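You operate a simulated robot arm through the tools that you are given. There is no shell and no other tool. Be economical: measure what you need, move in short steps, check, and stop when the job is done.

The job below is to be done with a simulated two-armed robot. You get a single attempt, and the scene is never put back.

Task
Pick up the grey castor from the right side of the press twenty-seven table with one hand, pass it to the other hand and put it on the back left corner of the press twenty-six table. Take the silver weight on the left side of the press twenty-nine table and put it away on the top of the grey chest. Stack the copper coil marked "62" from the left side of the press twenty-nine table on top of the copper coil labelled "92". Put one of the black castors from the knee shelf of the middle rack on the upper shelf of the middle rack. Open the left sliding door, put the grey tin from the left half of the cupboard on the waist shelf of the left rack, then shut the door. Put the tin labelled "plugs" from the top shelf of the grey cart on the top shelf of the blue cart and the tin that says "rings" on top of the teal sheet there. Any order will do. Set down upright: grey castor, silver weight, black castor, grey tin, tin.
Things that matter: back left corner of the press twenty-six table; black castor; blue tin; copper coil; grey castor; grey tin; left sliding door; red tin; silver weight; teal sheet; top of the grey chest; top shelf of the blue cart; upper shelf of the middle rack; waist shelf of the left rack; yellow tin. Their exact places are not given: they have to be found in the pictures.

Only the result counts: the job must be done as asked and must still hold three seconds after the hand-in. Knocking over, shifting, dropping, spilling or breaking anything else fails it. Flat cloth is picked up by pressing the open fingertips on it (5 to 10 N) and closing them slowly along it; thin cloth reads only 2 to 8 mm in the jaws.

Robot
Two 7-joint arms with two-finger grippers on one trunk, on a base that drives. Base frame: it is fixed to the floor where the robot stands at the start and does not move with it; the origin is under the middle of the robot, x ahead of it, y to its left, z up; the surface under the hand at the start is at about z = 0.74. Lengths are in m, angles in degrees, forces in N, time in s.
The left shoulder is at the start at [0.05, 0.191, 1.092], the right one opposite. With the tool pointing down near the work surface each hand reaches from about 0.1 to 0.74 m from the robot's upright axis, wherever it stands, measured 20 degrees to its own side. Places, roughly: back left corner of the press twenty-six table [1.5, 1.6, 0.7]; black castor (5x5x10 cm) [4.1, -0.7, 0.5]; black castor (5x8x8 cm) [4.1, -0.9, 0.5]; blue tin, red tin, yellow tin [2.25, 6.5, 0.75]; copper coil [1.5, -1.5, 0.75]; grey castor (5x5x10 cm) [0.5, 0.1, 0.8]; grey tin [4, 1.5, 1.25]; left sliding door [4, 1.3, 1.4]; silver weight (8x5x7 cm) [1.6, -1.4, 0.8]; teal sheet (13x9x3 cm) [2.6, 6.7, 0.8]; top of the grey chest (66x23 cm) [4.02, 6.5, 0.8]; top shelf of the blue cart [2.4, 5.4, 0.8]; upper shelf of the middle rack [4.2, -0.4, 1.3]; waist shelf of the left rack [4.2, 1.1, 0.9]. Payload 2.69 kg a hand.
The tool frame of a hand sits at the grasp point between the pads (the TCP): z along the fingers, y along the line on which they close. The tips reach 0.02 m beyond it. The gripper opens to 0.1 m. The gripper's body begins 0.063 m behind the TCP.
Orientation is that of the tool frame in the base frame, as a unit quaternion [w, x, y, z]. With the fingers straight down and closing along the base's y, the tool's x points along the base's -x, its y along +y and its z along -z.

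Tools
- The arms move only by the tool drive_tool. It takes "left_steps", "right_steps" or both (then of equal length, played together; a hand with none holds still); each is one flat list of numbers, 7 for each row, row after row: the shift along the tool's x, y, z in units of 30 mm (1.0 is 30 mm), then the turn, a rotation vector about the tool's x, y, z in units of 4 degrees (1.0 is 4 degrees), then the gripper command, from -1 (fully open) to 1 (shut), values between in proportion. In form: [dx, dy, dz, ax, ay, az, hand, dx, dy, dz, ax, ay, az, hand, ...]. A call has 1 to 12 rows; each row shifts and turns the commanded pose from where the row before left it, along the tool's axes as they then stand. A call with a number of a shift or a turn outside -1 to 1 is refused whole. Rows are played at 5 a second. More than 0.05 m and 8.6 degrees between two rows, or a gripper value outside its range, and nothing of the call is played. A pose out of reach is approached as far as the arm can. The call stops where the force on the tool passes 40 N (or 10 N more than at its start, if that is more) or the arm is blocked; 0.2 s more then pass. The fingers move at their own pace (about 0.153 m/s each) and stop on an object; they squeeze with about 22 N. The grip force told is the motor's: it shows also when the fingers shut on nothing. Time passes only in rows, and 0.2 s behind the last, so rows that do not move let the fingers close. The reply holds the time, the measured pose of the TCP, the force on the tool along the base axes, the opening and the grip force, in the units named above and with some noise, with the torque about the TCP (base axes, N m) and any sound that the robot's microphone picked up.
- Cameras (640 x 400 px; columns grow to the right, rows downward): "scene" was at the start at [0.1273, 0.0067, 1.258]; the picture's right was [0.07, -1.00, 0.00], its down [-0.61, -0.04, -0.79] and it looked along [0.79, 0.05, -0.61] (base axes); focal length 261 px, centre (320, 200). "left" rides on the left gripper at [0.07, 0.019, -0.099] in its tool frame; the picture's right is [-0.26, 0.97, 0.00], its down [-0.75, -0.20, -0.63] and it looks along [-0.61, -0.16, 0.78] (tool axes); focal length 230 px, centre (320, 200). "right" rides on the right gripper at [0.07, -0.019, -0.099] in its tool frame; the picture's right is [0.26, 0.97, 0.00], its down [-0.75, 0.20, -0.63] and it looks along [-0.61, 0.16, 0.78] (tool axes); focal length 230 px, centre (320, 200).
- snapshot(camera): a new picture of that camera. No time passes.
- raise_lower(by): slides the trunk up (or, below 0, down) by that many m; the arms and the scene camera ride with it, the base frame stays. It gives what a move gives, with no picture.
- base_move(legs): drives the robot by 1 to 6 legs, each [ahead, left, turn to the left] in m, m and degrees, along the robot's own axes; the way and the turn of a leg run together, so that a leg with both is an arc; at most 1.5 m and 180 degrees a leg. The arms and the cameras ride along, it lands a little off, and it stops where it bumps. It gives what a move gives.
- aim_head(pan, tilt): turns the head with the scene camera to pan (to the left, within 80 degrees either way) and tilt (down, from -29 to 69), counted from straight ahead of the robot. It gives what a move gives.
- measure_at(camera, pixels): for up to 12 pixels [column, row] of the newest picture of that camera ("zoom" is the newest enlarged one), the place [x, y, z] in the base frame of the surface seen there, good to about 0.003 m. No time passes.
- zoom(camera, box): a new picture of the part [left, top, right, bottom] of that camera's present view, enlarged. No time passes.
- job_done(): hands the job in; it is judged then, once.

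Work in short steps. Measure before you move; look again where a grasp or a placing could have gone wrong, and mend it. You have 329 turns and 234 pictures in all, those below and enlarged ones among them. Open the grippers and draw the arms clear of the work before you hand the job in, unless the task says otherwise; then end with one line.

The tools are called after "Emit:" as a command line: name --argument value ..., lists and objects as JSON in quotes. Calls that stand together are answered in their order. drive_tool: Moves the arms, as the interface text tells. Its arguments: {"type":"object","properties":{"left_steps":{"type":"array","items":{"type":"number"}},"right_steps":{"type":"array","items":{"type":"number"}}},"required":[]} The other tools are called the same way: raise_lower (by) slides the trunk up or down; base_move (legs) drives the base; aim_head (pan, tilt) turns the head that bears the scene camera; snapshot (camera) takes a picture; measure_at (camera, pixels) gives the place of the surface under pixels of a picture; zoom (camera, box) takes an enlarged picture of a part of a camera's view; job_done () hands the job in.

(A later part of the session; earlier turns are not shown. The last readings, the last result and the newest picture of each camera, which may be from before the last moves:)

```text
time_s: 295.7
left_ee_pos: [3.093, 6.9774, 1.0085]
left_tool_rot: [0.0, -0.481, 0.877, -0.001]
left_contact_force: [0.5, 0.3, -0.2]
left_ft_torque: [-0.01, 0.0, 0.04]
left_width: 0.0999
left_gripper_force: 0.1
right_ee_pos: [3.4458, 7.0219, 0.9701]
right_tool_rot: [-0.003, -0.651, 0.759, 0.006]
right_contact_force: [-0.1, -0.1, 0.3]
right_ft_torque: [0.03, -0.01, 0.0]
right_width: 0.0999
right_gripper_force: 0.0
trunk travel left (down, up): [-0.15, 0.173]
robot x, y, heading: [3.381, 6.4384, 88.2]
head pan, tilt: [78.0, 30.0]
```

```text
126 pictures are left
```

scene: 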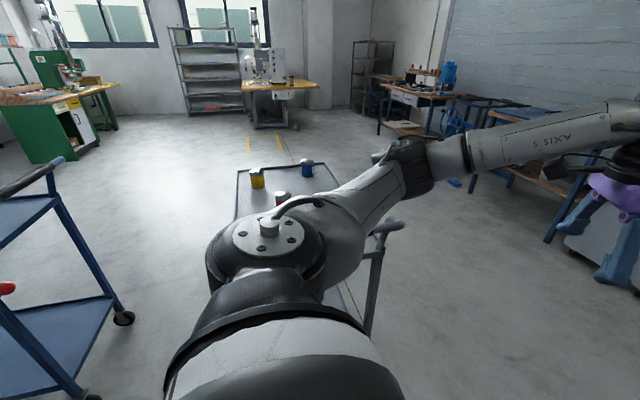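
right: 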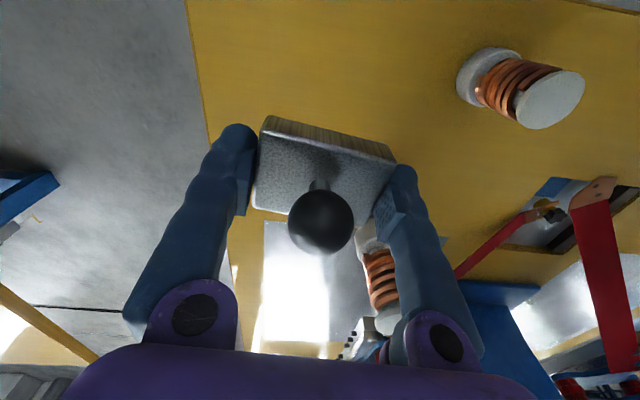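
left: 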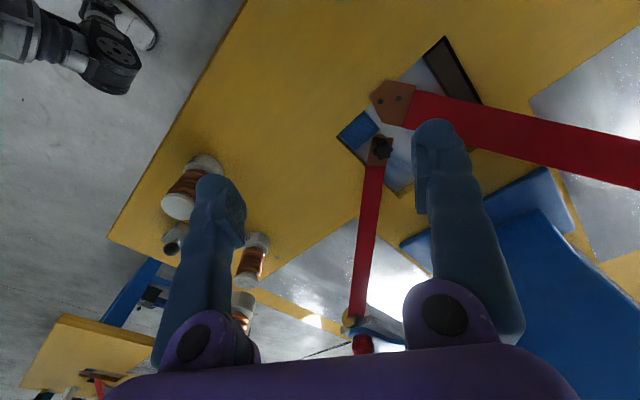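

Emit:
zoom --camera "scene" --box '[220, 140, 340, 230]'

Emit:
measure_at --camera "scene" --pixels '[[257, 170], [307, 162], [281, 195], [238, 175], [330, 168], [240, 205], [380, 230]]'

```text
4.44 times, centred on (280, 185) of scene
```

zoom: 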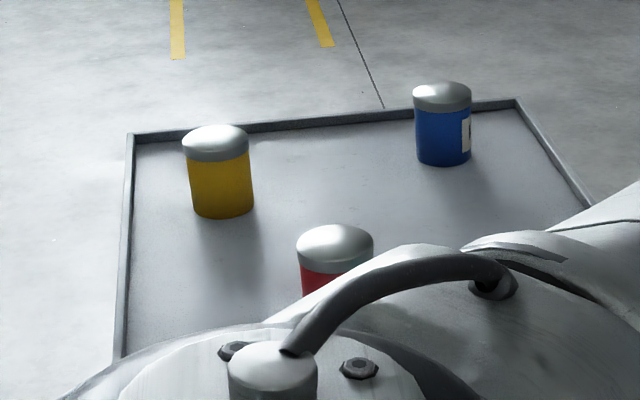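

```text
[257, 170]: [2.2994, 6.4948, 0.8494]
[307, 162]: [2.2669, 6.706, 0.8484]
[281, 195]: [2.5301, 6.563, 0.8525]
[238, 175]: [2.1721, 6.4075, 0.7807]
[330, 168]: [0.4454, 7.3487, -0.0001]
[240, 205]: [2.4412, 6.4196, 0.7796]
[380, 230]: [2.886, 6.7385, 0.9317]
```

All three tins stand: yellow (2.30,6.495), blue (2.267,6.706), red (2.53,6.563). I go around to the cart's north side and face south.

Emit:
base_move --legs '[[1.05, 0, 0], [0, 1.0, 0], [0, 0, 180]]'

Emit:
aim_head --pan 0 --tilt 40

Emit:
snapshot --camera "scene"

```text
time_s: 317.0
left_ee_pos: [2.7092, 6.9982, 1.0084]
left_tool_rot: [-0.001, 0.881, 0.474, 0.001]
left_contact_force: [0.3, 0.1, 0.0]
left_ft_torque: [0.03, -0.02, -0.02]
left_width: 0.1
left_gripper_force: 0.0
right_ee_pos: [2.3566, 6.9599, 0.9706]
right_tool_rot: [0.007, 0.764, 0.645, 0.004]
right_contact_force: [0.6, 0.6, 0.3]
right_ft_torque: [0.0, -0.04, -0.04]
right_width: 0.1002
right_gripper_force: 0.0
trunk travel left (down, up): [-0.15, 0.173]
robot x, y, heading: [2.4312, 7.5396, -93.0]
head pan, tilt: [78.0, 30.0]
```

```text
time_s: 318.6
left_ee_pos: [2.7096, 6.9986, 1.0087]
left_tool_rot: [-0.001, 0.88, 0.474, 0.001]
left_contact_force: [0.0, -0.6, -0.1]
left_ft_torque: [0.01, -0.01, -0.02]
left_width: 0.0998
left_gripper_force: 0.0
right_ee_pos: [2.3571, 6.96, 0.971]
right_tool_rot: [0.006, 0.764, 0.645, 0.004]
right_contact_force: [-0.4, -0.3, -0.4]
right_ft_torque: [-0.02, -0.02, 0.01]
right_width: 0.0999
right_gripper_force: 0.0
trunk travel left (down, up): [-0.15, 0.173]
robot x, y, heading: [2.4349, 7.5387, -93.1]
head pan, tilt: [0.0, 40.0]
```

```text
124 pictures are left
```

scene: 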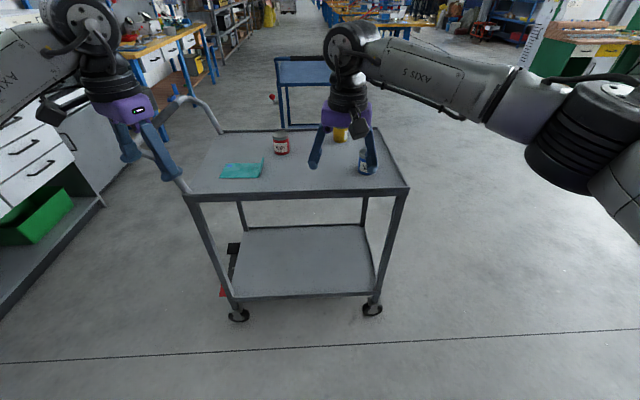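

Good view of the cart; I zoom to read labels and measure the tins and the teal sheet at (242,170).

Emit:
zoom --camera "scene" --box '[190, 115, 420, 210]'

Emit:
measure_at --camera "zoom" --pixels '[[95, 145], [205, 140], [85, 180], [190, 182], [145, 162], [252, 70], [250, 100], [418, 65], [495, 120], [495, 155], [30, 200], [605, 190]]'

```text
2.78 times, centred on (305, 162) of scene
```

zoom: 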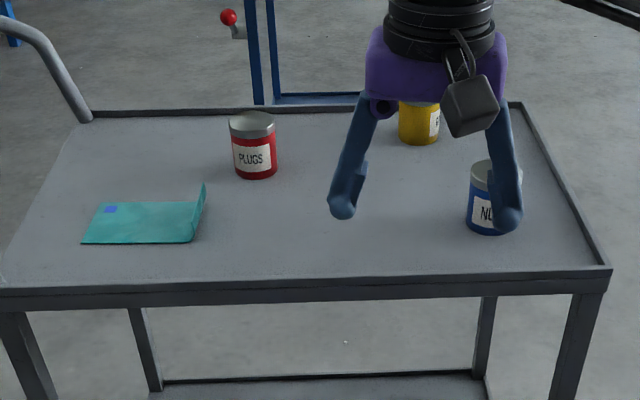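

```text
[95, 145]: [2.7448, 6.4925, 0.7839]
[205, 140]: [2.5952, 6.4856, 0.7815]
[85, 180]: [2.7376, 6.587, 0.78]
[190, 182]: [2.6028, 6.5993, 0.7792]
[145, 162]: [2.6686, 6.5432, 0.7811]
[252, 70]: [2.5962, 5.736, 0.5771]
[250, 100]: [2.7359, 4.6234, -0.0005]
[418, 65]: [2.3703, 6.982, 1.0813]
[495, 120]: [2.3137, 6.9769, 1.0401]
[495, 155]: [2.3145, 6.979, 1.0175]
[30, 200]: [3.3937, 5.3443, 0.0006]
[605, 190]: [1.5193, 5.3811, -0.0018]
```

"PLUGS" is the red tin; blue reads "NU…", yellow shows "R…". I measure the precise positions.

Emit:
measure_at --camera "zoom" --pixels '[[86, 240], [188, 240], [103, 206], [192, 206], [202, 190], [200, 225], [140, 225], [252, 122], [232, 122], [273, 122], [252, 172], [252, 114]]'

```text
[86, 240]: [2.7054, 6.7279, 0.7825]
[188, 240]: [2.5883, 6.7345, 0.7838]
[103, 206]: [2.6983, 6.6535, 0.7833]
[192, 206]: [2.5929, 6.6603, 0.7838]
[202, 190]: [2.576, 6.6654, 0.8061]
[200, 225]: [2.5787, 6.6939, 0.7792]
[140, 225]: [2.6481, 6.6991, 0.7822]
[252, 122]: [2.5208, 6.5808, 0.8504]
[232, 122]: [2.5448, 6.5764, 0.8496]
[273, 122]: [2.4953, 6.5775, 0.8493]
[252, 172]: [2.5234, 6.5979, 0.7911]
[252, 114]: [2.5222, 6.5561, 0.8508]
```

Sheet flat area: x 2.585–2.71, y 6.65–6.735, z 0.783; red tin centre ≈(2.521,6.567). I drive 0.3 m closer and look at the yellow tin.

Emit:
base_move --legs '[[0.3, 0.03, 3]]'

Emit:
snapshot --camera "scene"

Emit:
snapshot --camera "right"

```text
time_s: 320.6
left_ee_pos: [2.7568, 6.7143, 1.0082]
left_tool_rot: [-0.002, 0.869, 0.494, 0.001]
left_contact_force: [-0.1, -0.9, 0.3]
left_ft_torque: [0.0, 0.02, 0.02]
left_width: 0.1001
left_gripper_force: 0.0
right_ee_pos: [2.4062, 6.66, 0.9713]
right_tool_rot: [0.006, 0.749, 0.663, 0.004]
right_contact_force: [-0.4, -0.4, -0.3]
right_ft_torque: [0.02, -0.02, 0.02]
right_width: 0.1003
right_gripper_force: 0.1
trunk travel left (down, up): [-0.15, 0.173]
robot x, y, heading: [2.4516, 7.2389, -90.3]
head pan, tilt: [0.0, 40.0]
```

```text
122 pictures are left
```

scene: 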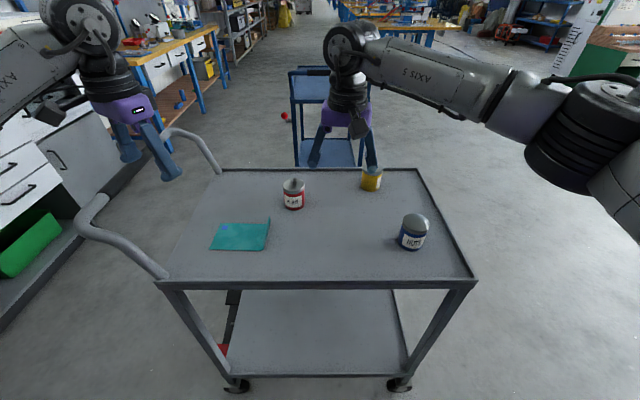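

```text
121 pictures are left
```

right: 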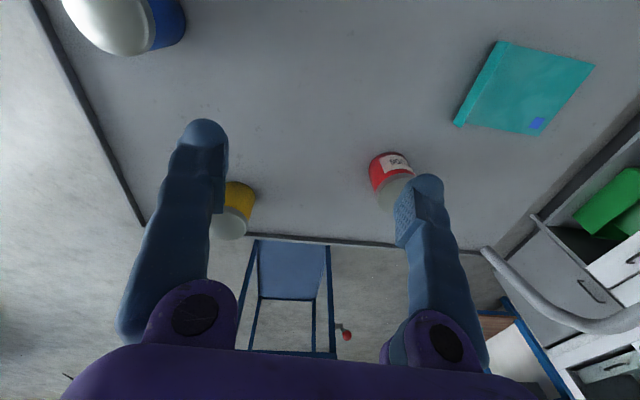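

Emit:
zoom --camera "scene" --box '[340, 155, 440, 255]'

Emit:
measure_at --camera "zoom" --pixels '[[205, 55], [170, 55], [240, 55], [205, 110], [205, 85], [415, 250], [360, 250], [365, 320]]'

```text
4.00 times, centred on (390, 205) of scene
```

zoom: 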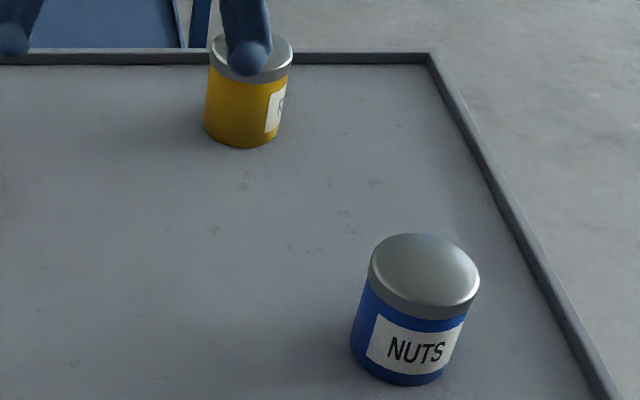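

```text
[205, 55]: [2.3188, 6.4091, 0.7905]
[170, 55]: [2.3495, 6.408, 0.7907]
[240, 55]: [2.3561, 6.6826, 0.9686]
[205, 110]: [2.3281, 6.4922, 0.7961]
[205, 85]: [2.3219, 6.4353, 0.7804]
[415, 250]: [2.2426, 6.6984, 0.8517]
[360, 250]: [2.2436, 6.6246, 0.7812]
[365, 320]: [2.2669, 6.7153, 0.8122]
```

Blue reads NUTS, so yellow is the rings tin (to be verified). I measure the cart's near edge to see how much closer I can get.

Emit:
measure_at --camera "scene" --pixels '[[320, 281], [320, 288], [250, 285], [450, 280], [330, 350], [300, 378], [371, 188], [364, 180]]'

```text
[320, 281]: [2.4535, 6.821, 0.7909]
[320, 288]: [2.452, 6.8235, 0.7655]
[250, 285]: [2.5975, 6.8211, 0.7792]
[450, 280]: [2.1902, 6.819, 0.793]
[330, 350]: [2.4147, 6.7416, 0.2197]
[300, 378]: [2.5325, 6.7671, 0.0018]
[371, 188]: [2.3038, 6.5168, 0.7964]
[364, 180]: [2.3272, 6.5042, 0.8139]
```

I tilt the right hand 25° forward to extend reach and move it to a pre-grasp near the yellow tin.

Emit:
drive_tool --right_steps '[0, 0, 0, 0, -0.9, 0, -1, 0, 0, 0, 0, -0.9, 0, -1, 0, 0, 0, 0, -0.9, 0, -1, 0, 0, 0, 0, -0.9, 0, -1, 0, 0, 0, 0, -0.9, 0, -1, 0, 0, 0, 0, -0.9, 0, -1, 0, 0, 0, 0, -0.9, 0, -1, -0.67, -0.546, 0.74, 0, 0, 0, -1, -0.67, -0.546, 0.74, 0, 0, 0, -1, -0.67, -0.546, 0.74, 0, 0, 0, -1, -0.67, -0.546, 0.74, 0, 0, 0, -1, -0.67, -0.546, 0.74, 0, 0, 0, -1]'

Emit:
snapshot --camera "right"

Emit:
snapshot --camera "scene"

```text
time_s: 323.2
left_ee_pos: [2.7562, 6.7157, 1.0073]
left_tool_rot: [-0.001, 0.869, 0.494, 0.0]
left_contact_force: [0.4, -0.4, 0.3]
left_ft_torque: [0.0, 0.01, 0.01]
left_width: 0.1001
left_gripper_force: 0.0
right_ee_pos: [2.3071, 6.5316, 0.9117]
right_tool_rot: [0.151, 0.731, 0.646, -0.159]
right_contact_force: [-0.5, -0.2, 0.8]
right_ft_torque: [-0.01, 0.02, 0.0]
right_width: 0.1001
right_gripper_force: 0.1
trunk travel left (down, up): [-0.15, 0.173]
robot x, y, heading: [2.4545, 7.2427, -90.4]
head pan, tilt: [0.0, 40.0]
```

```text
119 pictures are left
```

right: 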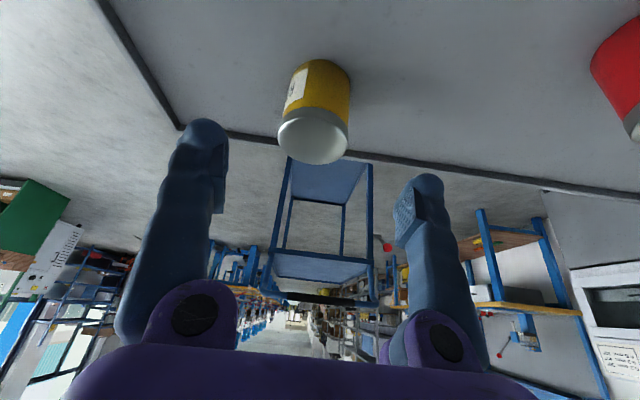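

```text
118 pictures are left
```

scene: 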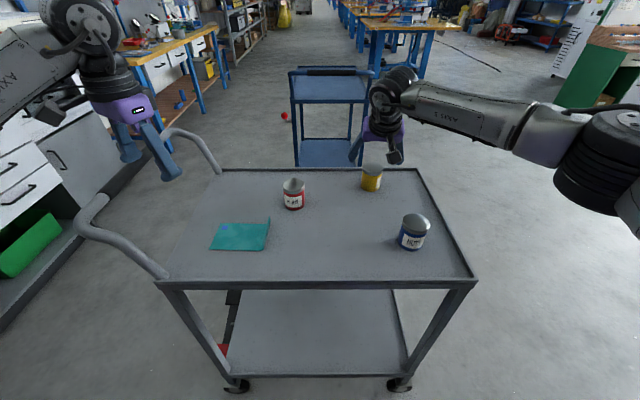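

Emit:
measure_at --camera "right" --pixels '[[314, 140], [281, 135], [347, 140], [316, 118], [313, 160], [298, 88], [318, 70]]'

Emit:
zoom --camera "right" --box '[260, 50, 380, 170]'

```text
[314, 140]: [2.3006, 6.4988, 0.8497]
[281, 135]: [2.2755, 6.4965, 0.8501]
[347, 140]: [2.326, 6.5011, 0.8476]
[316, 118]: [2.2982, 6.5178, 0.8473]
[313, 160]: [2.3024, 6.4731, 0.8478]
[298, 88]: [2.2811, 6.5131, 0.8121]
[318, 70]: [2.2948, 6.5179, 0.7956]
```

```text
3.33 times, centred on (320, 110) of right
```

zoom: 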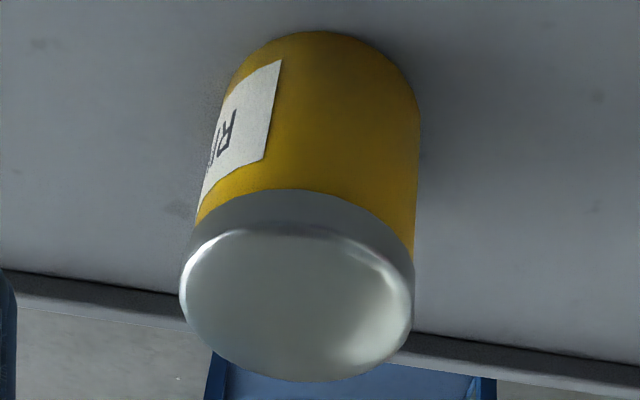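

Label starts with "R"; tin centre ≈(2.3005,6.496). I advance and grip it, then lift.

Emit:
drive_tool --right_steps '[0.047, -0.03, 0.803, 0, 0, 0, -1, 0.047, -0.03, 0.803, 0, 0, 0, -1, 0.047, -0.03, 0.803, 0, 0, 0, -1, 0.047, -0.03, 0.803, 0, 0, 0, -1, 0, 0, 0, 0, 0, 0, -0.2, 0, 0, 0, 0, 0, 0, 1, 0, 0, 0, 0, 0, 0, 1, 0, 0, 0, 0, 0, 0, 1]'

Emit:
drive_tool --right_steps '[-0.2, 0, -0.42, 0, 0, 0, 1, -0.4, 0, -0.85, 0, 0, 0, 1, -0.4, 0, -0.85, 0, 0, 0, 1, -0.4, 0, -0.85, 0, 0, 0, 1, -0.4, 0, -0.85, 0, 0, 0, 1]'

Emit:
snapshot --camera "right"

```text
time_s: 325.0
left_ee_pos: [2.7557, 6.715, 1.0071]
left_tool_rot: [-0.001, 0.869, 0.494, 0.0]
left_contact_force: [0.1, -0.8, -0.6]
left_ft_torque: [-0.02, -0.01, -0.04]
left_width: 0.0998
left_gripper_force: 0.0
right_ee_pos: [2.3029, 6.4957, 0.8219]
right_tool_rot: [0.15, 0.731, 0.646, -0.159]
right_contact_force: [-0.6, 0.1, 0.6]
right_ft_torque: [0.0, 0.0, 0.01]
right_width: 0.0565
right_gripper_force: 22.4
trunk travel left (down, up): [-0.15, 0.173]
robot x, y, heading: [2.454, 7.2453, -90.4]
head pan, tilt: [0.0, 40.0]
```

```text
time_s: 326.2
left_ee_pos: [2.7568, 6.7149, 1.0085]
left_tool_rot: [-0.002, 0.87, 0.494, 0.0]
left_contact_force: [-0.2, -0.1, -0.1]
left_ft_torque: [0.02, 0.0, 0.01]
left_width: 0.0998
left_gripper_force: 0.1
right_ee_pos: [2.3001, 6.4973, 0.9488]
right_tool_rot: [0.15, 0.731, 0.646, -0.159]
right_contact_force: [1.2, 0.3, -2.6]
right_ft_torque: [0.01, -0.03, 0.0]
right_width: 0.0569
right_gripper_force: 22.0
trunk travel left (down, up): [-0.15, 0.173]
robot x, y, heading: [2.4513, 7.2419, -90.2]
head pan, tilt: [0.0, 40.0]
```

```text
116 pictures are left
```

right: 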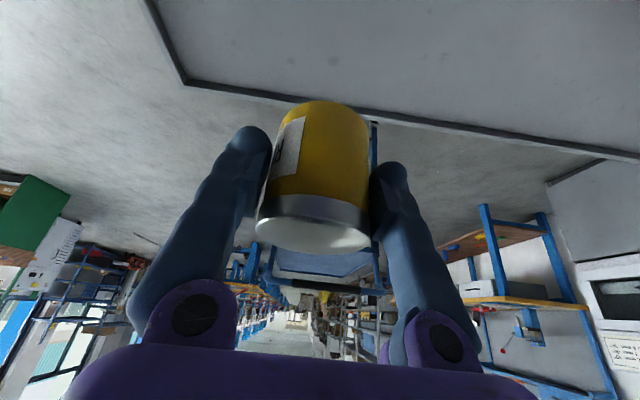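

The tin is held. I raise the left hand, slide the base 0.25 m east so the sheet is in the right hand's range.

Emit:
drive_tool --left_steps '[0, 0, -0.9, 0, 0, 0, -1, 0, 0, -0.9, 0, 0, 0, -1, 0, 0, -0.9, 0, 0, 0, -1]'

Emit:
base_move --legs '[[0, 0.25, 0]]'

Emit:
snapshot --camera "scene"

```text
time_s: 327.0
left_ee_pos: [2.7554, 6.7149, 1.0868]
left_tool_rot: [-0.001, 0.87, 0.494, 0.0]
left_contact_force: [-0.8, 0.1, -0.2]
left_ft_torque: [-0.01, 0.02, 0.03]
left_width: 0.0998
left_gripper_force: 0.0
right_ee_pos: [2.2977, 6.4975, 0.9492]
right_tool_rot: [0.15, 0.731, 0.646, -0.159]
right_contact_force: [0.0, 0.0, -1.6]
right_ft_torque: [0.03, 0.0, 0.02]
right_width: 0.0569
right_gripper_force: 22.1
trunk travel left (down, up): [-0.15, 0.173]
robot x, y, heading: [2.4534, 7.2444, -90.1]
head pan, tilt: [0.0, 40.0]
```

```text
time_s: 329.8
left_ee_pos: [3.0005, 6.7112, 1.0864]
left_tool_rot: [-0.001, 0.871, 0.491, 0.0]
left_contact_force: [-0.9, -0.8, 0.4]
left_ft_torque: [0.01, 0.0, 0.01]
left_width: 0.0998
left_gripper_force: 0.1
right_ee_pos: [2.5407, 6.495, 0.9482]
right_tool_rot: [0.15, 0.733, 0.644, -0.159]
right_contact_force: [0.2, -0.6, -3.2]
right_ft_torque: [0.02, 0.02, -0.04]
right_width: 0.0567
right_gripper_force: 21.6
trunk travel left (down, up): [-0.15, 0.173]
robot x, y, heading: [2.6998, 7.2392, -90.4]
head pan, tilt: [0.0, 40.0]
```

```text
115 pictures are left
```

scene: 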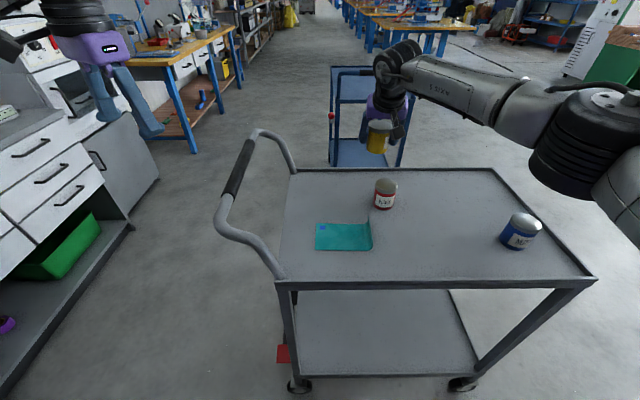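

Emit:
zoom --camera "scene" --box '[300, 200, 400, 260]'

Emit:
measure_at --camera "scene" --pixels '[[318, 247], [366, 247], [319, 227], [364, 226], [342, 237], [371, 222], [386, 182], [376, 125], [377, 150]]'

```text
6.40 times, centred on (350, 230) of scene
```

zoom: 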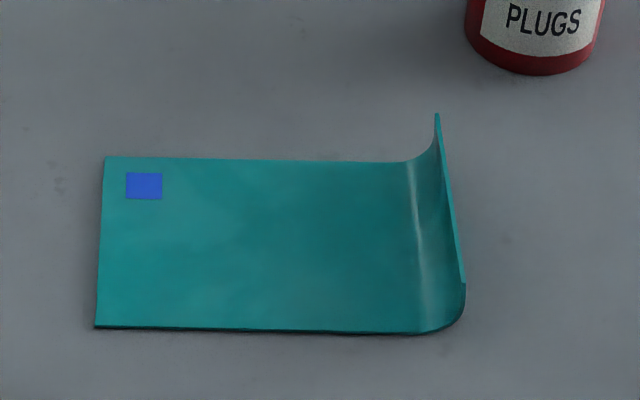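

```text
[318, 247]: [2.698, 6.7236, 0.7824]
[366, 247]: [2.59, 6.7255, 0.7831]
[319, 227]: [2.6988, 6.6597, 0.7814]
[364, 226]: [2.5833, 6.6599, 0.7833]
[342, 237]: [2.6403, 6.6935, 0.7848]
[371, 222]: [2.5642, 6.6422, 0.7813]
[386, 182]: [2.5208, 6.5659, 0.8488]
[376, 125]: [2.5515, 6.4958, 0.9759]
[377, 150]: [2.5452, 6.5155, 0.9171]
```

Sheet flat spans x 2.59–2.705, y 6.645–6.735. I move the tin above (2.656,6.690).

Emit:
drive_tool --right_steps '[0.898, 0.427, -0.417, 0, 0, 0, 1, 0.898, 0.427, -0.417, 0, 0, 0, 1, 0.898, 0.427, -0.417, 0, 0, 0, 1, 0.898, 0.427, -0.417, 0, 0, 0, 1, 0.898, 0.427, -0.417, 0, 0, 0, 1, 0.898, 0.427, -0.417, 0, 0, 0, 1, 0.898, 0.427, -0.417, 0, 0, 0, 1]'

Emit:
snapshot --camera "scene"

```text
time_s: 331.4
left_ee_pos: [3.0009, 6.7107, 1.0873]
left_tool_rot: [-0.002, 0.871, 0.492, 0.0]
left_contact_force: [0.7, 0.0, 0.6]
left_ft_torque: [0.0, 0.02, 0.0]
left_width: 0.0999
left_gripper_force: 0.1
right_ee_pos: [2.6584, 6.6899, 0.9473]
right_tool_rot: [0.15, 0.733, 0.644, -0.159]
right_contact_force: [0.3, -0.5, -2.4]
right_ft_torque: [0.02, 0.03, 0.0]
right_width: 0.0568
right_gripper_force: 21.9
trunk travel left (down, up): [-0.15, 0.173]
robot x, y, heading: [2.6989, 7.2385, -90.7]
head pan, tilt: [0.0, 40.0]
```

```text
113 pictures are left
```

scene: 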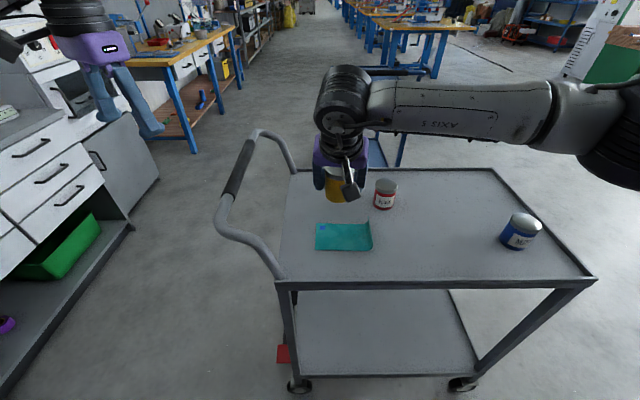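

Emit:
drive_tool --right_steps '[0.39, -0.014, 0.83, 0, 0, 0, 1, 0.39, -0.014, 0.83, 0, 0, 0, 1, 0.39, -0.014, 0.83, 0, 0, 0, 1, 0.39, -0.014, 0.83, 0, 0, 0, 1]'

Emit:
zoom --camera "scene" --box '[280, 180, 420, 270]'

Emit:
snapshot --camera "right"

```text
time_s: 332.4
left_ee_pos: [3.0003, 6.7105, 1.0873]
left_tool_rot: [-0.001, 0.871, 0.492, 0.0]
left_contact_force: [-0.7, -1.1, 0.8]
left_ft_torque: [0.02, 0.0, -0.04]
left_width: 0.1
left_gripper_force: 0.1
right_ee_pos: [2.656, 6.6874, 0.8404]
right_tool_rot: [0.15, 0.733, 0.644, -0.159]
right_contact_force: [0.1, -0.2, -2.6]
right_ft_torque: [0.04, 0.02, 0.02]
right_width: 0.057
right_gripper_force: 21.9
trunk travel left (down, up): [-0.15, 0.173]
robot x, y, heading: [2.6991, 7.2371, -90.4]
head pan, tilt: [0.0, 40.0]
```

```text
4.44 times, centred on (350, 225) of scene
```

zoom: 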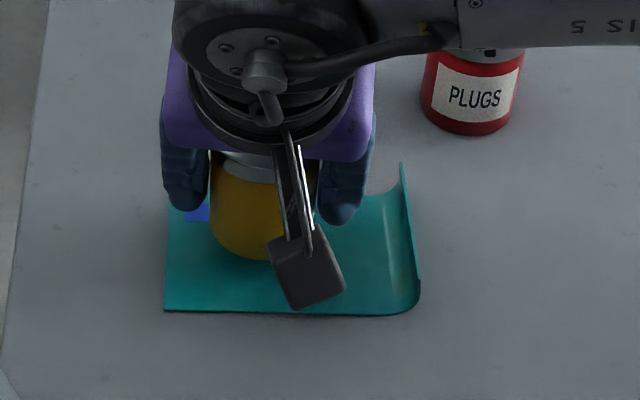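

```text
111 pictures are left
```

right: 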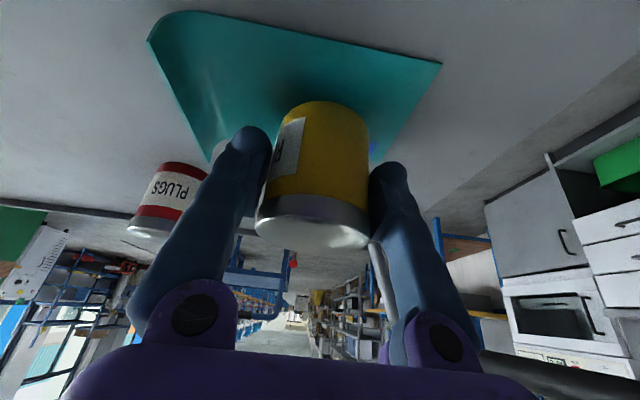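

Positioned over the flat part. I lower the last 13 mm and feel for contact.

Emit:
drive_tool --right_steps '[0.14, -0.005, 0.3, 0, 0, 0, 1, 0.04, 0, 0.08, 0, 0, 0, 1, 0, 0, 0, 0, 0, 0, 1]'

Emit:
drive_tool --right_steps '[0.017, 0, 0.035, 0, 0, 0, 1, 0.0, 0, 0, 0, 0, 0, 1]'

Emit:
drive_tool --right_steps '[0.017, 0, 0.035, 0, 0, 0, 1, 0.0, 0, 0, 0, 0, 0, 1]'

```text
time_s: 333.2
left_ee_pos: [2.9997, 6.7114, 1.087]
left_tool_rot: [-0.001, 0.871, 0.492, 0.0]
left_contact_force: [-0.3, 0.5, 0.2]
left_ft_torque: [0.01, -0.01, 0.01]
left_width: 0.0999
left_gripper_force: 0.1
right_ee_pos: [2.6561, 6.6898, 0.8253]
right_tool_rot: [0.15, 0.733, 0.644, -0.16]
right_contact_force: [-0.3, 0.9, -3.2]
right_ft_torque: [-0.01, 0.01, 0.0]
right_width: 0.0568
right_gripper_force: 22.3
trunk travel left (down, up): [-0.15, 0.173]
robot x, y, heading: [2.6985, 7.2396, -90.6]
head pan, tilt: [0.0, 40.0]
```

```text
time_s: 333.8
left_ee_pos: [3.0009, 6.7099, 1.087]
left_tool_rot: [-0.001, 0.871, 0.492, 0.0]
left_contact_force: [0.2, 0.9, 0.0]
left_ft_torque: [0.0, 0.02, 0.0]
left_width: 0.1001
left_gripper_force: 0.0
right_ee_pos: [2.6568, 6.6899, 0.8253]
right_tool_rot: [0.149, 0.733, 0.645, -0.159]
right_contact_force: [0.1, 0.4, -0.9]
right_ft_torque: [0.01, 0.05, -0.03]
right_width: 0.0569
right_gripper_force: 21.7
trunk travel left (down, up): [-0.15, 0.173]
robot x, y, heading: [2.7014, 7.2405, -90.8]
head pan, tilt: [0.0, 40.0]
```

```text
time_s: 334.4
left_ee_pos: [3.0008, 6.7116, 1.0889]
left_tool_rot: [-0.002, 0.871, 0.491, 0.0]
left_contact_force: [-0.3, -0.4, -0.4]
left_ft_torque: [0.01, -0.01, 0.0]
left_width: 0.0998
left_gripper_force: 0.1
right_ee_pos: [2.6562, 6.69, 0.8243]
right_tool_rot: [0.15, 0.733, 0.644, -0.161]
right_contact_force: [-0.5, 1.1, 5.8]
right_ft_torque: [0.14, 0.17, -0.04]
right_width: 0.0569
right_gripper_force: 21.8
trunk travel left (down, up): [-0.15, 0.173]
robot x, y, heading: [2.6999, 7.2428, -90.7]
head pan, tilt: [0.0, 40.0]
```

Contact. I open to 0.075 m (flange clearance) and withdraw along the tool axis.

Emit:
drive_tool --right_steps '[0, 0, 0, 0, 0, 0, -0.15, 0, 0, 0, 0, 0, 0, -0.25, 0, 0, 0, 0, 0, 0, -0.45, 0, 0, 0, 0, 0, 0, -0.45, 0, 0, -0.5, 0, 0, 0, -0.45, 0, 0, -0.8, 0, 0, 0, -0.45, 0, 0, -0.9, 0, 0, 0, -0.45, 0, 0, -0.9, 0, 0, 0, -0.6, 0, 0, -0.9, 0, 0, 0, -1]'

Emit:
snapshot --camera "scene"

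```text
time_s: 336.4
left_ee_pos: [3.0007, 6.7115, 1.0874]
left_tool_rot: [-0.001, 0.871, 0.491, 0.001]
left_contact_force: [0.4, 0.5, -0.4]
left_ft_torque: [0.02, 0.02, -0.04]
left_width: 0.1002
left_gripper_force: 0.2
right_ee_pos: [2.661, 6.7425, 0.9344]
right_tool_rot: [0.15, 0.733, 0.643, -0.16]
right_contact_force: [-0.1, -0.4, -0.2]
right_ft_torque: [0.02, 0.0, -0.03]
right_width: 0.0999
right_gripper_force: 0.0
trunk travel left (down, up): [-0.15, 0.173]
robot x, y, heading: [2.7027, 7.2415, -90.5]
head pan, tilt: [0.0, 40.0]
```

```text
110 pictures are left
```

scene: 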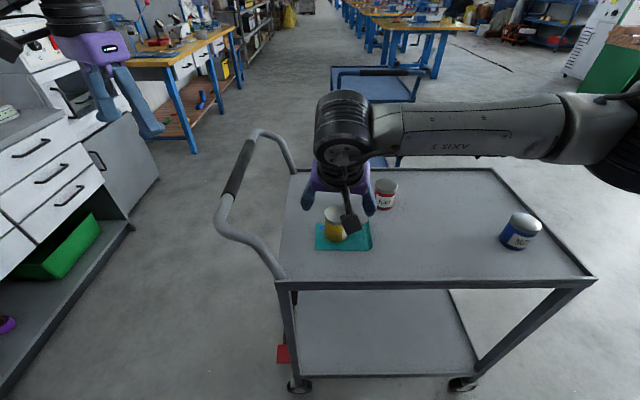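

The rings tin stands on the sheet. Next the red "PLUGS" tin at (2.521,6.566): I move to its pre-grasp.

Emit:
drive_tool --right_steps '[-0.848, -0.788, 0.548, 0, 0, 0, -0.6, -0.848, -0.788, 0.548, 0, 0, 0, -0.6, -0.848, -0.788, 0.548, 0, 0, 0, -0.6, -0.848, -0.788, 0.548, 0, 0, 0, -0.6, -0.848, -0.788, 0.548, 0, 0, 0, -0.6]'

Emit:
snapshot --camera "right"

Emit:
zoom --camera "scene" --box '[290, 160, 430, 270]'

```text
time_s: 337.6
left_ee_pos: [3.0001, 6.711, 1.0872]
left_tool_rot: [-0.001, 0.871, 0.491, 0.001]
left_contact_force: [0.4, -0.1, -0.2]
left_ft_torque: [0.01, -0.02, 0.05]
left_width: 0.0999
left_gripper_force: 0.0
right_ee_pos: [2.5233, 6.6083, 0.9102]
right_tool_rot: [0.15, 0.732, 0.645, -0.159]
right_contact_force: [0.0, 0.3, 0.6]
right_ft_torque: [0.01, -0.02, 0.01]
right_width: 0.0799
right_gripper_force: 0.1
trunk travel left (down, up): [-0.15, 0.173]
robot x, y, heading: [2.6998, 7.2401, -90.5]
head pan, tilt: [0.0, 40.0]
```

```text
109 pictures are left
```

right: 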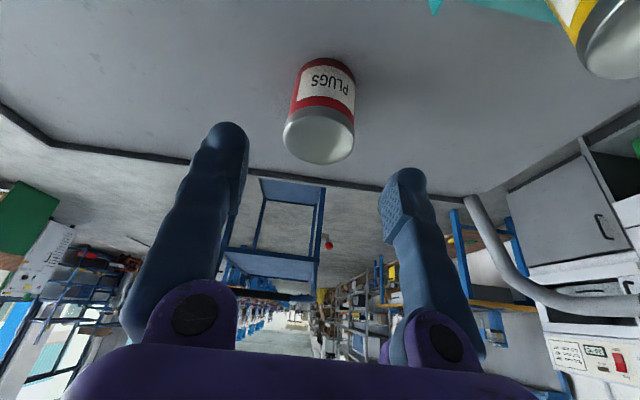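

```text
3.64 times, centred on (360, 215) of scene
```

zoom: 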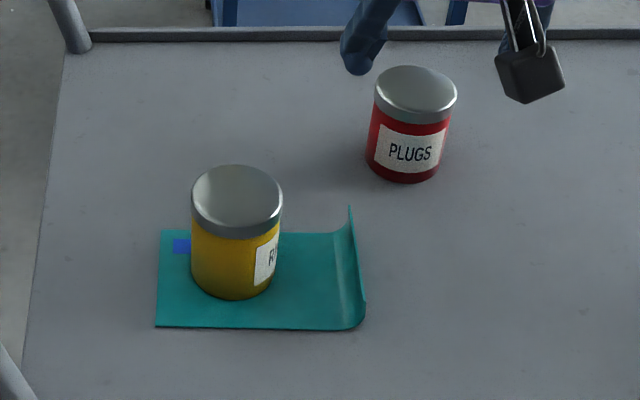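

Emit:
measure_at --camera "right" --pixels '[[319, 135], [285, 132], [353, 138], [322, 113], [316, 158]]'

```text
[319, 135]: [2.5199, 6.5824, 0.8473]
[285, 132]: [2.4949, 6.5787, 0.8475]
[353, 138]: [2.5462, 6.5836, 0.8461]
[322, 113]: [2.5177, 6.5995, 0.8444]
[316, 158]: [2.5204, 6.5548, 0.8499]
```

I advance, grip the red tin and lift.

Emit:
drive_tool --right_steps '[0.065, 0, 0.78, 0, 0, 0, -0.6, 0.065, 0, 0.78, 0, 0, 0, -0.6, 0.065, 0, 0.78, 0, 0, 0, -0.6, 0.065, 0, 0.78, 0, 0, 0, -0.6, 0, 0, 0, 0, 0, 0, -0.2, 0, 0, 0, 0, 0, 0, 1, 0, 0, 0, 0, 0, 0, 1, 0, 0, 0, 0, 0, 0, 1]'

Emit:
drive_tool --right_steps '[-0.2, 0, -0.42, 0, 0, 0, 1, -0.4, 0, -0.85, 0, 0, 0, 1, -0.4, 0, -0.85, 0, 0, 0, 1, -0.4, 0, -0.85, 0, 0, 0, 1, -0.4, 0, -0.85, 0, 0, 0, 1, -0.4, 0, -0.85, 0, 0, 0, 1]'

Emit:
snapshot --camera "scene"

```text
time_s: 339.4
left_ee_pos: [3.0006, 6.7103, 1.0865]
left_tool_rot: [0.0, 0.871, 0.492, 0.0]
left_contact_force: [0.4, -0.2, -0.3]
left_ft_torque: [0.0, -0.01, 0.02]
left_width: 0.0998
left_gripper_force: 0.1
right_ee_pos: [2.5233, 6.575, 0.8218]
right_tool_rot: [0.149, 0.733, 0.644, -0.16]
right_contact_force: [-0.6, -0.8, 0.0]
right_ft_torque: [-0.02, 0.06, 0.05]
right_width: 0.0569
right_gripper_force: 22.0
trunk travel left (down, up): [-0.15, 0.173]
robot x, y, heading: [2.7002, 7.2349, -90.8]
head pan, tilt: [0.0, 40.0]
```

```text
time_s: 340.8
left_ee_pos: [3.0012, 6.7114, 1.087]
left_tool_rot: [-0.001, 0.871, 0.492, 0.001]
left_contact_force: [-0.4, 0.6, -0.2]
left_ft_torque: [-0.01, 0.02, -0.01]
left_width: 0.0999
left_gripper_force: 0.2
right_ee_pos: [2.5199, 6.5758, 0.9795]
right_tool_rot: [0.149, 0.733, 0.644, -0.16]
right_contact_force: [1.0, 0.3, -1.9]
right_ft_torque: [-0.02, 0.0, 0.0]
right_width: 0.0566
right_gripper_force: 22.0
trunk travel left (down, up): [-0.15, 0.173]
robot x, y, heading: [2.7008, 7.2394, -90.3]
head pan, tilt: [0.0, 40.0]
```

```text
107 pictures are left
```

scene: 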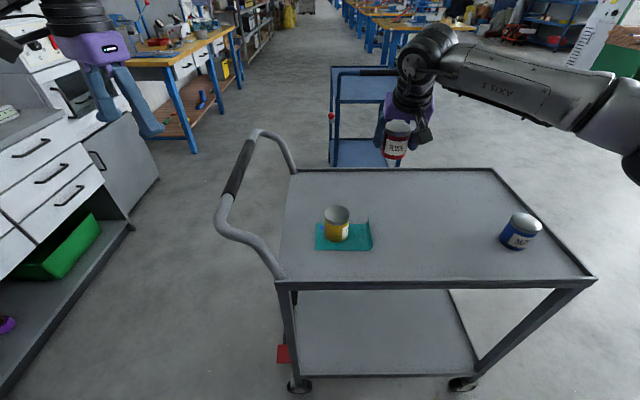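

Red tin is held. I drive around: east into the lane, south to the blue cart and turn west to face it.

Emit:
base_move --legs '[[-0.1, 0, 0.3], [0, 0.66, 0], [1.0, 0, 0], [0.9, 0, 0]]'

Emit:
aim_head --pan -60 --tilt 35

Emit:
snapshot --camera "scene"

```text
time_s: 357.0
left_ee_pos: [3.6478, 4.889, 1.0868]
left_tool_rot: [-0.001, 0.871, 0.492, 0.0]
left_contact_force: [0.2, 0.0, 1.0]
left_ft_torque: [0.0, 0.01, 0.02]
left_width: 0.1003
left_gripper_force: 0.1
right_ee_pos: [3.1681, 4.7543, 0.9808]
right_tool_rot: [0.15, 0.734, 0.643, -0.16]
right_contact_force: [1.0, -0.2, -2.9]
right_ft_torque: [0.0, 0.01, 0.04]
right_width: 0.057
right_gripper_force: 22.3
trunk travel left (down, up): [-0.15, 0.173]
robot x, y, heading: [3.3484, 5.417, -90.6]
head pan, tilt: [0.0, 40.0]
```

```text
time_s: 358.3
left_ee_pos: [3.6484, 4.8904, 1.0867]
left_tool_rot: [-0.001, 0.871, 0.492, 0.0]
left_contact_force: [-0.2, 0.0, 0.3]
left_ft_torque: [-0.03, 0.02, -0.04]
left_width: 0.0998
left_gripper_force: 0.0
right_ee_pos: [3.1683, 4.7545, 0.9791]
right_tool_rot: [0.151, 0.733, 0.643, -0.16]
right_contact_force: [-0.2, 0.0, -2.1]
right_ft_torque: [0.02, 0.02, 0.0]
right_width: 0.0569
right_gripper_force: 22.0
trunk travel left (down, up): [-0.15, 0.173]
robot x, y, heading: [3.3489, 5.4188, -90.6]
head pan, tilt: [-60.0, 35.0]
```

```text
106 pictures are left
```

scene: 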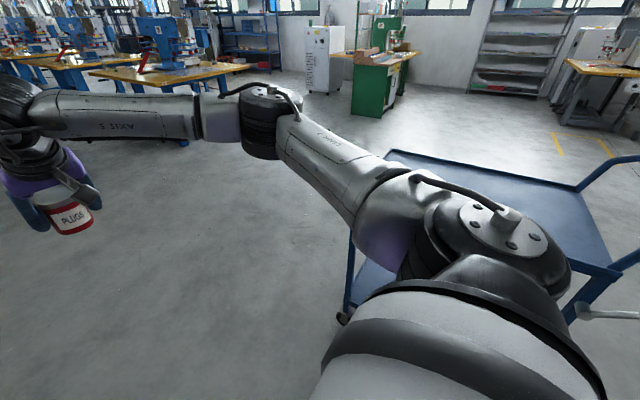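

I shift 0.1 m away from the bench and turn right to face the blue cart.

Emit:
base_move --legs '[[0, -0.1, 0], [0, 0, -89.5]]'

Emit:
aim_head --pan 0 --tilt 40

Emit:
snapshot --camera "scene"

```text
time_s: 363.6
left_ee_pos: [2.7257, 5.1098, 1.0878]
left_tool_rot: [-0.001, 0.966, -0.258, 0.002]
left_contact_force: [-1.0, -0.2, -0.5]
left_ft_torque: [0.02, -0.01, 0.0]
left_width: 0.0997
left_gripper_force: 0.1
right_ee_pos: [2.5804, 5.5845, 0.9793]
right_tool_rot: [-0.005, 0.974, -0.053, -0.219]
right_contact_force: [0.1, -0.2, -2.1]
right_ft_torque: [0.02, -0.02, 0.01]
right_width: 0.0567
right_gripper_force: 21.7
trunk travel left (down, up): [-0.15, 0.173]
robot x, y, heading: [3.2502, 5.423, -179.3]
head pan, tilt: [-60.0, 35.0]
```

```text
time_s: 364.9
left_ee_pos: [2.7274, 5.109, 1.0872]
left_tool_rot: [0.0, 0.966, -0.258, 0.001]
left_contact_force: [-0.1, 0.2, -0.3]
left_ft_torque: [0.02, -0.04, -0.04]
left_width: 0.0999
left_gripper_force: 0.1
right_ee_pos: [2.5807, 5.5863, 0.9801]
right_tool_rot: [-0.006, 0.974, -0.054, -0.219]
right_contact_force: [-0.2, -0.1, -1.9]
right_ft_torque: [0.01, -0.01, 0.04]
right_width: 0.0569
right_gripper_force: 22.1
trunk travel left (down, up): [-0.15, 0.173]
robot x, y, heading: [3.2519, 5.4221, -179.3]
head pan, tilt: [0.0, 40.0]
```

```text
105 pictures are left
```

scene: 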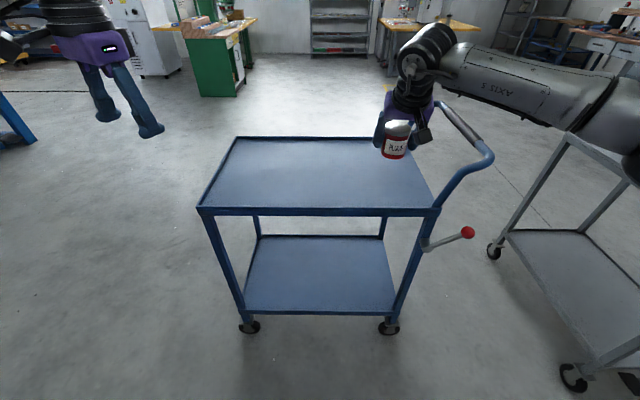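

Emit:
measure_at --camera "scene" --pixels '[[320, 175], [320, 200], [320, 210], [320, 150], [320, 137], [210, 195], [420, 195], [395, 170], [440, 200], [463, 125], [465, 232]]'

```text
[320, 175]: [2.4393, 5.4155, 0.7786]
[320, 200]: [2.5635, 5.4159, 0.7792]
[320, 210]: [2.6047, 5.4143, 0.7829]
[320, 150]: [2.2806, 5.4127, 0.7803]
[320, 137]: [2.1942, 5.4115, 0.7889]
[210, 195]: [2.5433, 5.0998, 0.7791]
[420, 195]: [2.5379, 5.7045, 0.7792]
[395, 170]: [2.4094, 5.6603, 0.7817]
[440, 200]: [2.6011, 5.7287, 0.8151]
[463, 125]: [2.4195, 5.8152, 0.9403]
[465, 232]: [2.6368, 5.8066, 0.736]
```

Tray: x 2.21–2.59, y 5.09–5.71, z 0.779, empty. I move 0.15 m closer, bring the tin to ≈(2.43,5.50) and lower it.

Emit:
base_move --legs '[[0.15, 0, 0]]'

Emit:
drive_tool --right_steps '[0.09, 0.88, -0.03, 0, 0, 0, 1, 0.09, 0.88, -0.03, 0, 0, 0, 1, 0.09, 0.88, -0.03, 0, 0, 0, 1, 0.39, -0.011, 0.83, 0, 0, 0, 1, 0.39, -0.011, 0.83, 0, 0, 0, 1, 0.39, -0.011, 0.83, 0, 0, 0, 1, 0.39, -0.011, 0.83, 0, 0, 0, 1, 0.39, -0.011, 0.83, 0, 0, 0, 1]'

Emit:
zoom --camera "scene" --box '[250, 110, 450, 260]'

```text
time_s: 366.3
left_ee_pos: [2.5757, 5.1081, 1.0867]
left_tool_rot: [0.0, 0.966, -0.259, 0.001]
left_contact_force: [-0.1, -0.1, 0.1]
left_ft_torque: [0.02, -0.02, 0.0]
left_width: 0.0999
left_gripper_force: 0.0
right_ee_pos: [2.431, 5.584, 0.9786]
right_tool_rot: [-0.004, 0.974, -0.053, -0.218]
right_contact_force: [-0.7, 0.3, -2.1]
right_ft_torque: [0.02, -0.03, 0.01]
right_width: 0.0566
right_gripper_force: 22.4
trunk travel left (down, up): [-0.15, 0.173]
robot x, y, heading: [3.1003, 5.4159, -179.7]
head pan, tilt: [0.0, 40.0]
```

```text
time_s: 368.1
left_ee_pos: [2.576, 5.1084, 1.0863]
left_tool_rot: [-0.001, 0.966, -0.258, 0.001]
left_contact_force: [-0.1, -0.8, -0.5]
left_ft_torque: [0.04, 0.04, -0.02]
left_width: 0.1
left_gripper_force: 0.1
right_ee_pos: [2.4323, 5.5045, 0.8403]
right_tool_rot: [-0.005, 0.974, -0.053, -0.219]
right_contact_force: [0.9, 0.0, -3.0]
right_ft_torque: [0.0, 0.0, 0.01]
right_width: 0.0566
right_gripper_force: 22.1
trunk travel left (down, up): [-0.15, 0.173]
robot x, y, heading: [3.0993, 5.4208, -179.6]
head pan, tilt: [0.0, 40.0]
```

```text
2.67 times, centred on (350, 185) of scene
```

zoom: 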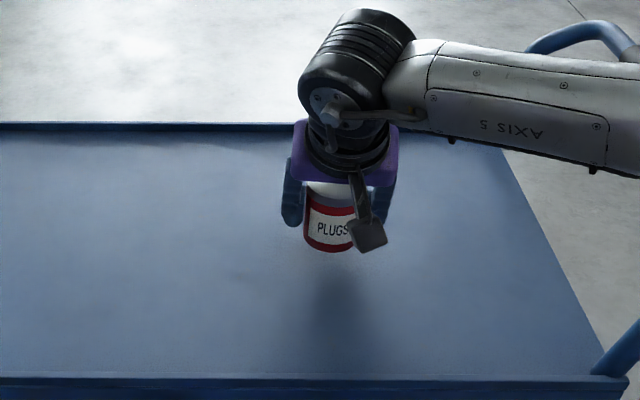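

Lower 17 mm, then 1 mm steps to contact.

Emit:
drive_tool --right_steps '[0.12, 0, 0.25, 0, 0, 0, 1, 0.1, 0, 0.22, 0, 0, 0, 1, 0, 0, 0, 0, 0, 0, 1]'

Emit:
drive_tool --right_steps '[0.017, 0, 0.035, 0, 0, 0, 1, 0.0, 0, 0, 0, 0, 0, 1]'

Emit:
drive_tool --right_steps '[0.025, 0, 0.05, 0, 0, 0, 1, 0.0, 0, 0, 0, 0, 0, 1]'

```text
time_s: 368.9
left_ee_pos: [2.5784, 5.1094, 1.0869]
left_tool_rot: [-0.001, 0.966, -0.259, 0.002]
left_contact_force: [-0.9, -0.4, 0.1]
left_ft_torque: [0.02, 0.01, -0.02]
left_width: 0.1003
left_gripper_force: 0.1
right_ee_pos: [2.433, 5.5037, 0.8251]
right_tool_rot: [-0.004, 0.974, -0.055, -0.219]
right_contact_force: [0.3, 0.6, -2.1]
right_ft_torque: [0.03, -0.02, 0.0]
right_width: 0.0568
right_gripper_force: 22.9
trunk travel left (down, up): [-0.15, 0.173]
robot x, y, heading: [3.1008, 5.4202, -179.4]
head pan, tilt: [0.0, 40.0]
```

```text
time_s: 369.5
left_ee_pos: [2.5758, 5.1095, 1.0864]
left_tool_rot: [0.0, 0.966, -0.258, 0.001]
left_contact_force: [0.2, 0.1, 0.4]
left_ft_torque: [0.03, 0.02, 0.02]
left_width: 0.0998
left_gripper_force: 0.1
right_ee_pos: [2.4319, 5.5047, 0.824]
right_tool_rot: [-0.005, 0.974, -0.054, -0.218]
right_contact_force: [-0.5, 0.6, -1.6]
right_ft_torque: [-0.01, -0.07, 0.0]
right_width: 0.0567
right_gripper_force: 22.3
trunk travel left (down, up): [-0.15, 0.173]
robot x, y, heading: [3.1028, 5.4176, -179.3]
head pan, tilt: [0.0, 40.0]
```

```text
time_s: 370.1
left_ee_pos: [2.5772, 5.1079, 1.0877]
left_tool_rot: [-0.001, 0.966, -0.259, 0.001]
left_contact_force: [0.8, 0.9, -0.5]
left_ft_torque: [0.0, -0.01, -0.01]
left_width: 0.1
left_gripper_force: 0.2
right_ee_pos: [2.4326, 5.5048, 0.8229]
right_tool_rot: [-0.005, 0.974, -0.053, -0.219]
right_contact_force: [0.1, -0.3, -2.4]
right_ft_torque: [0.0, 0.01, -0.03]
right_width: 0.0567
right_gripper_force: 22.3
trunk travel left (down, up): [-0.15, 0.173]
robot x, y, heading: [3.0971, 5.4201, -179.4]
head pan, tilt: [0.0, 40.0]
```

Emit:
drive_tool --right_steps '[0.025, 0, 0.05, 0, 0, 0, 1, 0.0, 0, 0, 0, 0, 0, 1]'

Emit:
drive_tool --right_steps '[0.017, 0, 0.035, 0, 0, 0, 1, 0.0, 0, 0, 0, 0, 0, 1]'

```text
time_s: 370.7
left_ee_pos: [2.5775, 5.1077, 1.0875]
left_tool_rot: [-0.001, 0.966, -0.258, 0.001]
left_contact_force: [0.0, 1.2, -0.8]
left_ft_torque: [0.0, -0.01, 0.0]
left_width: 0.1001
left_gripper_force: 0.1
right_ee_pos: [2.432, 5.505, 0.8216]
right_tool_rot: [-0.004, 0.974, -0.053, -0.22]
right_contact_force: [0.4, 1.5, 0.8]
right_ft_torque: [0.13, 0.03, -0.05]
right_width: 0.057
right_gripper_force: 21.9
trunk travel left (down, up): [-0.15, 0.173]
robot x, y, heading: [3.1018, 5.417, -179.7]
head pan, tilt: [0.0, 40.0]
```

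```text
time_s: 371.3
left_ee_pos: [2.5788, 5.109, 1.0869]
left_tool_rot: [-0.001, 0.966, -0.259, 0.0]
left_contact_force: [-0.2, -0.8, 0.2]
left_ft_torque: [-0.01, 0.0, -0.01]
left_width: 0.0997
left_gripper_force: 0.0
right_ee_pos: [2.431, 5.5045, 0.8206]
right_tool_rot: [-0.005, 0.974, -0.054, -0.22]
right_contact_force: [0.8, 0.5, 8.7]
right_ft_torque: [0.33, 0.13, -0.03]
right_width: 0.0571
right_gripper_force: 22.2
trunk travel left (down, up): [-0.15, 0.173]
robot x, y, heading: [3.1019, 5.4176, -179.5]
head pan, tilt: [0.0, 40.0]
```

Contact. Release slowly and withdraw.

Emit:
drive_tool --right_steps '[0, 0, 0, 0, 0, 0, -0.15, 0, 0, 0, 0, 0, 0, -0.25, 0, 0, 0, 0, 0, 0, -0.6, 0, 0, 0, 0, 0, 0, -0.8, 0, 0, -0.5, 0, 0, 0, -0.8, 0, 0, -0.8, 0, 0, 0, -0.8, 0, 0, -0.9, 0, 0, 0, -0.8, 0, 0, -0.9, 0, 0, 0, -0.8, 0, 0, -0.9, 0, 0, 0, -1, 0, 0, -0.9, 0, 0, 0, -1]'

Emit:
snapshot --camera "scene"

```text
time_s: 373.5
left_ee_pos: [2.5782, 5.1091, 1.0876]
left_tool_rot: [0.0, 0.966, -0.259, 0.0]
left_contact_force: [1.4, -1.0, -0.6]
left_ft_torque: [0.0, 0.05, 0.02]
left_width: 0.1
left_gripper_force: 0.0
right_ee_pos: [2.493, 5.4988, 0.9552]
right_tool_rot: [-0.005, 0.974, -0.053, -0.219]
right_contact_force: [-0.3, 0.1, -0.2]
right_ft_torque: [0.02, 0.02, 0.01]
right_width: 0.1
right_gripper_force: 0.1
trunk travel left (down, up): [-0.15, 0.173]
robot x, y, heading: [3.1001, 5.4137, -179.6]
head pan, tilt: [0.0, 40.0]
```

```text
103 pictures are left
```

scene: 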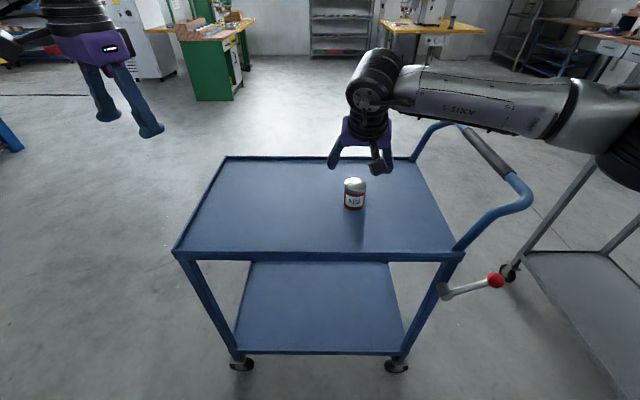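

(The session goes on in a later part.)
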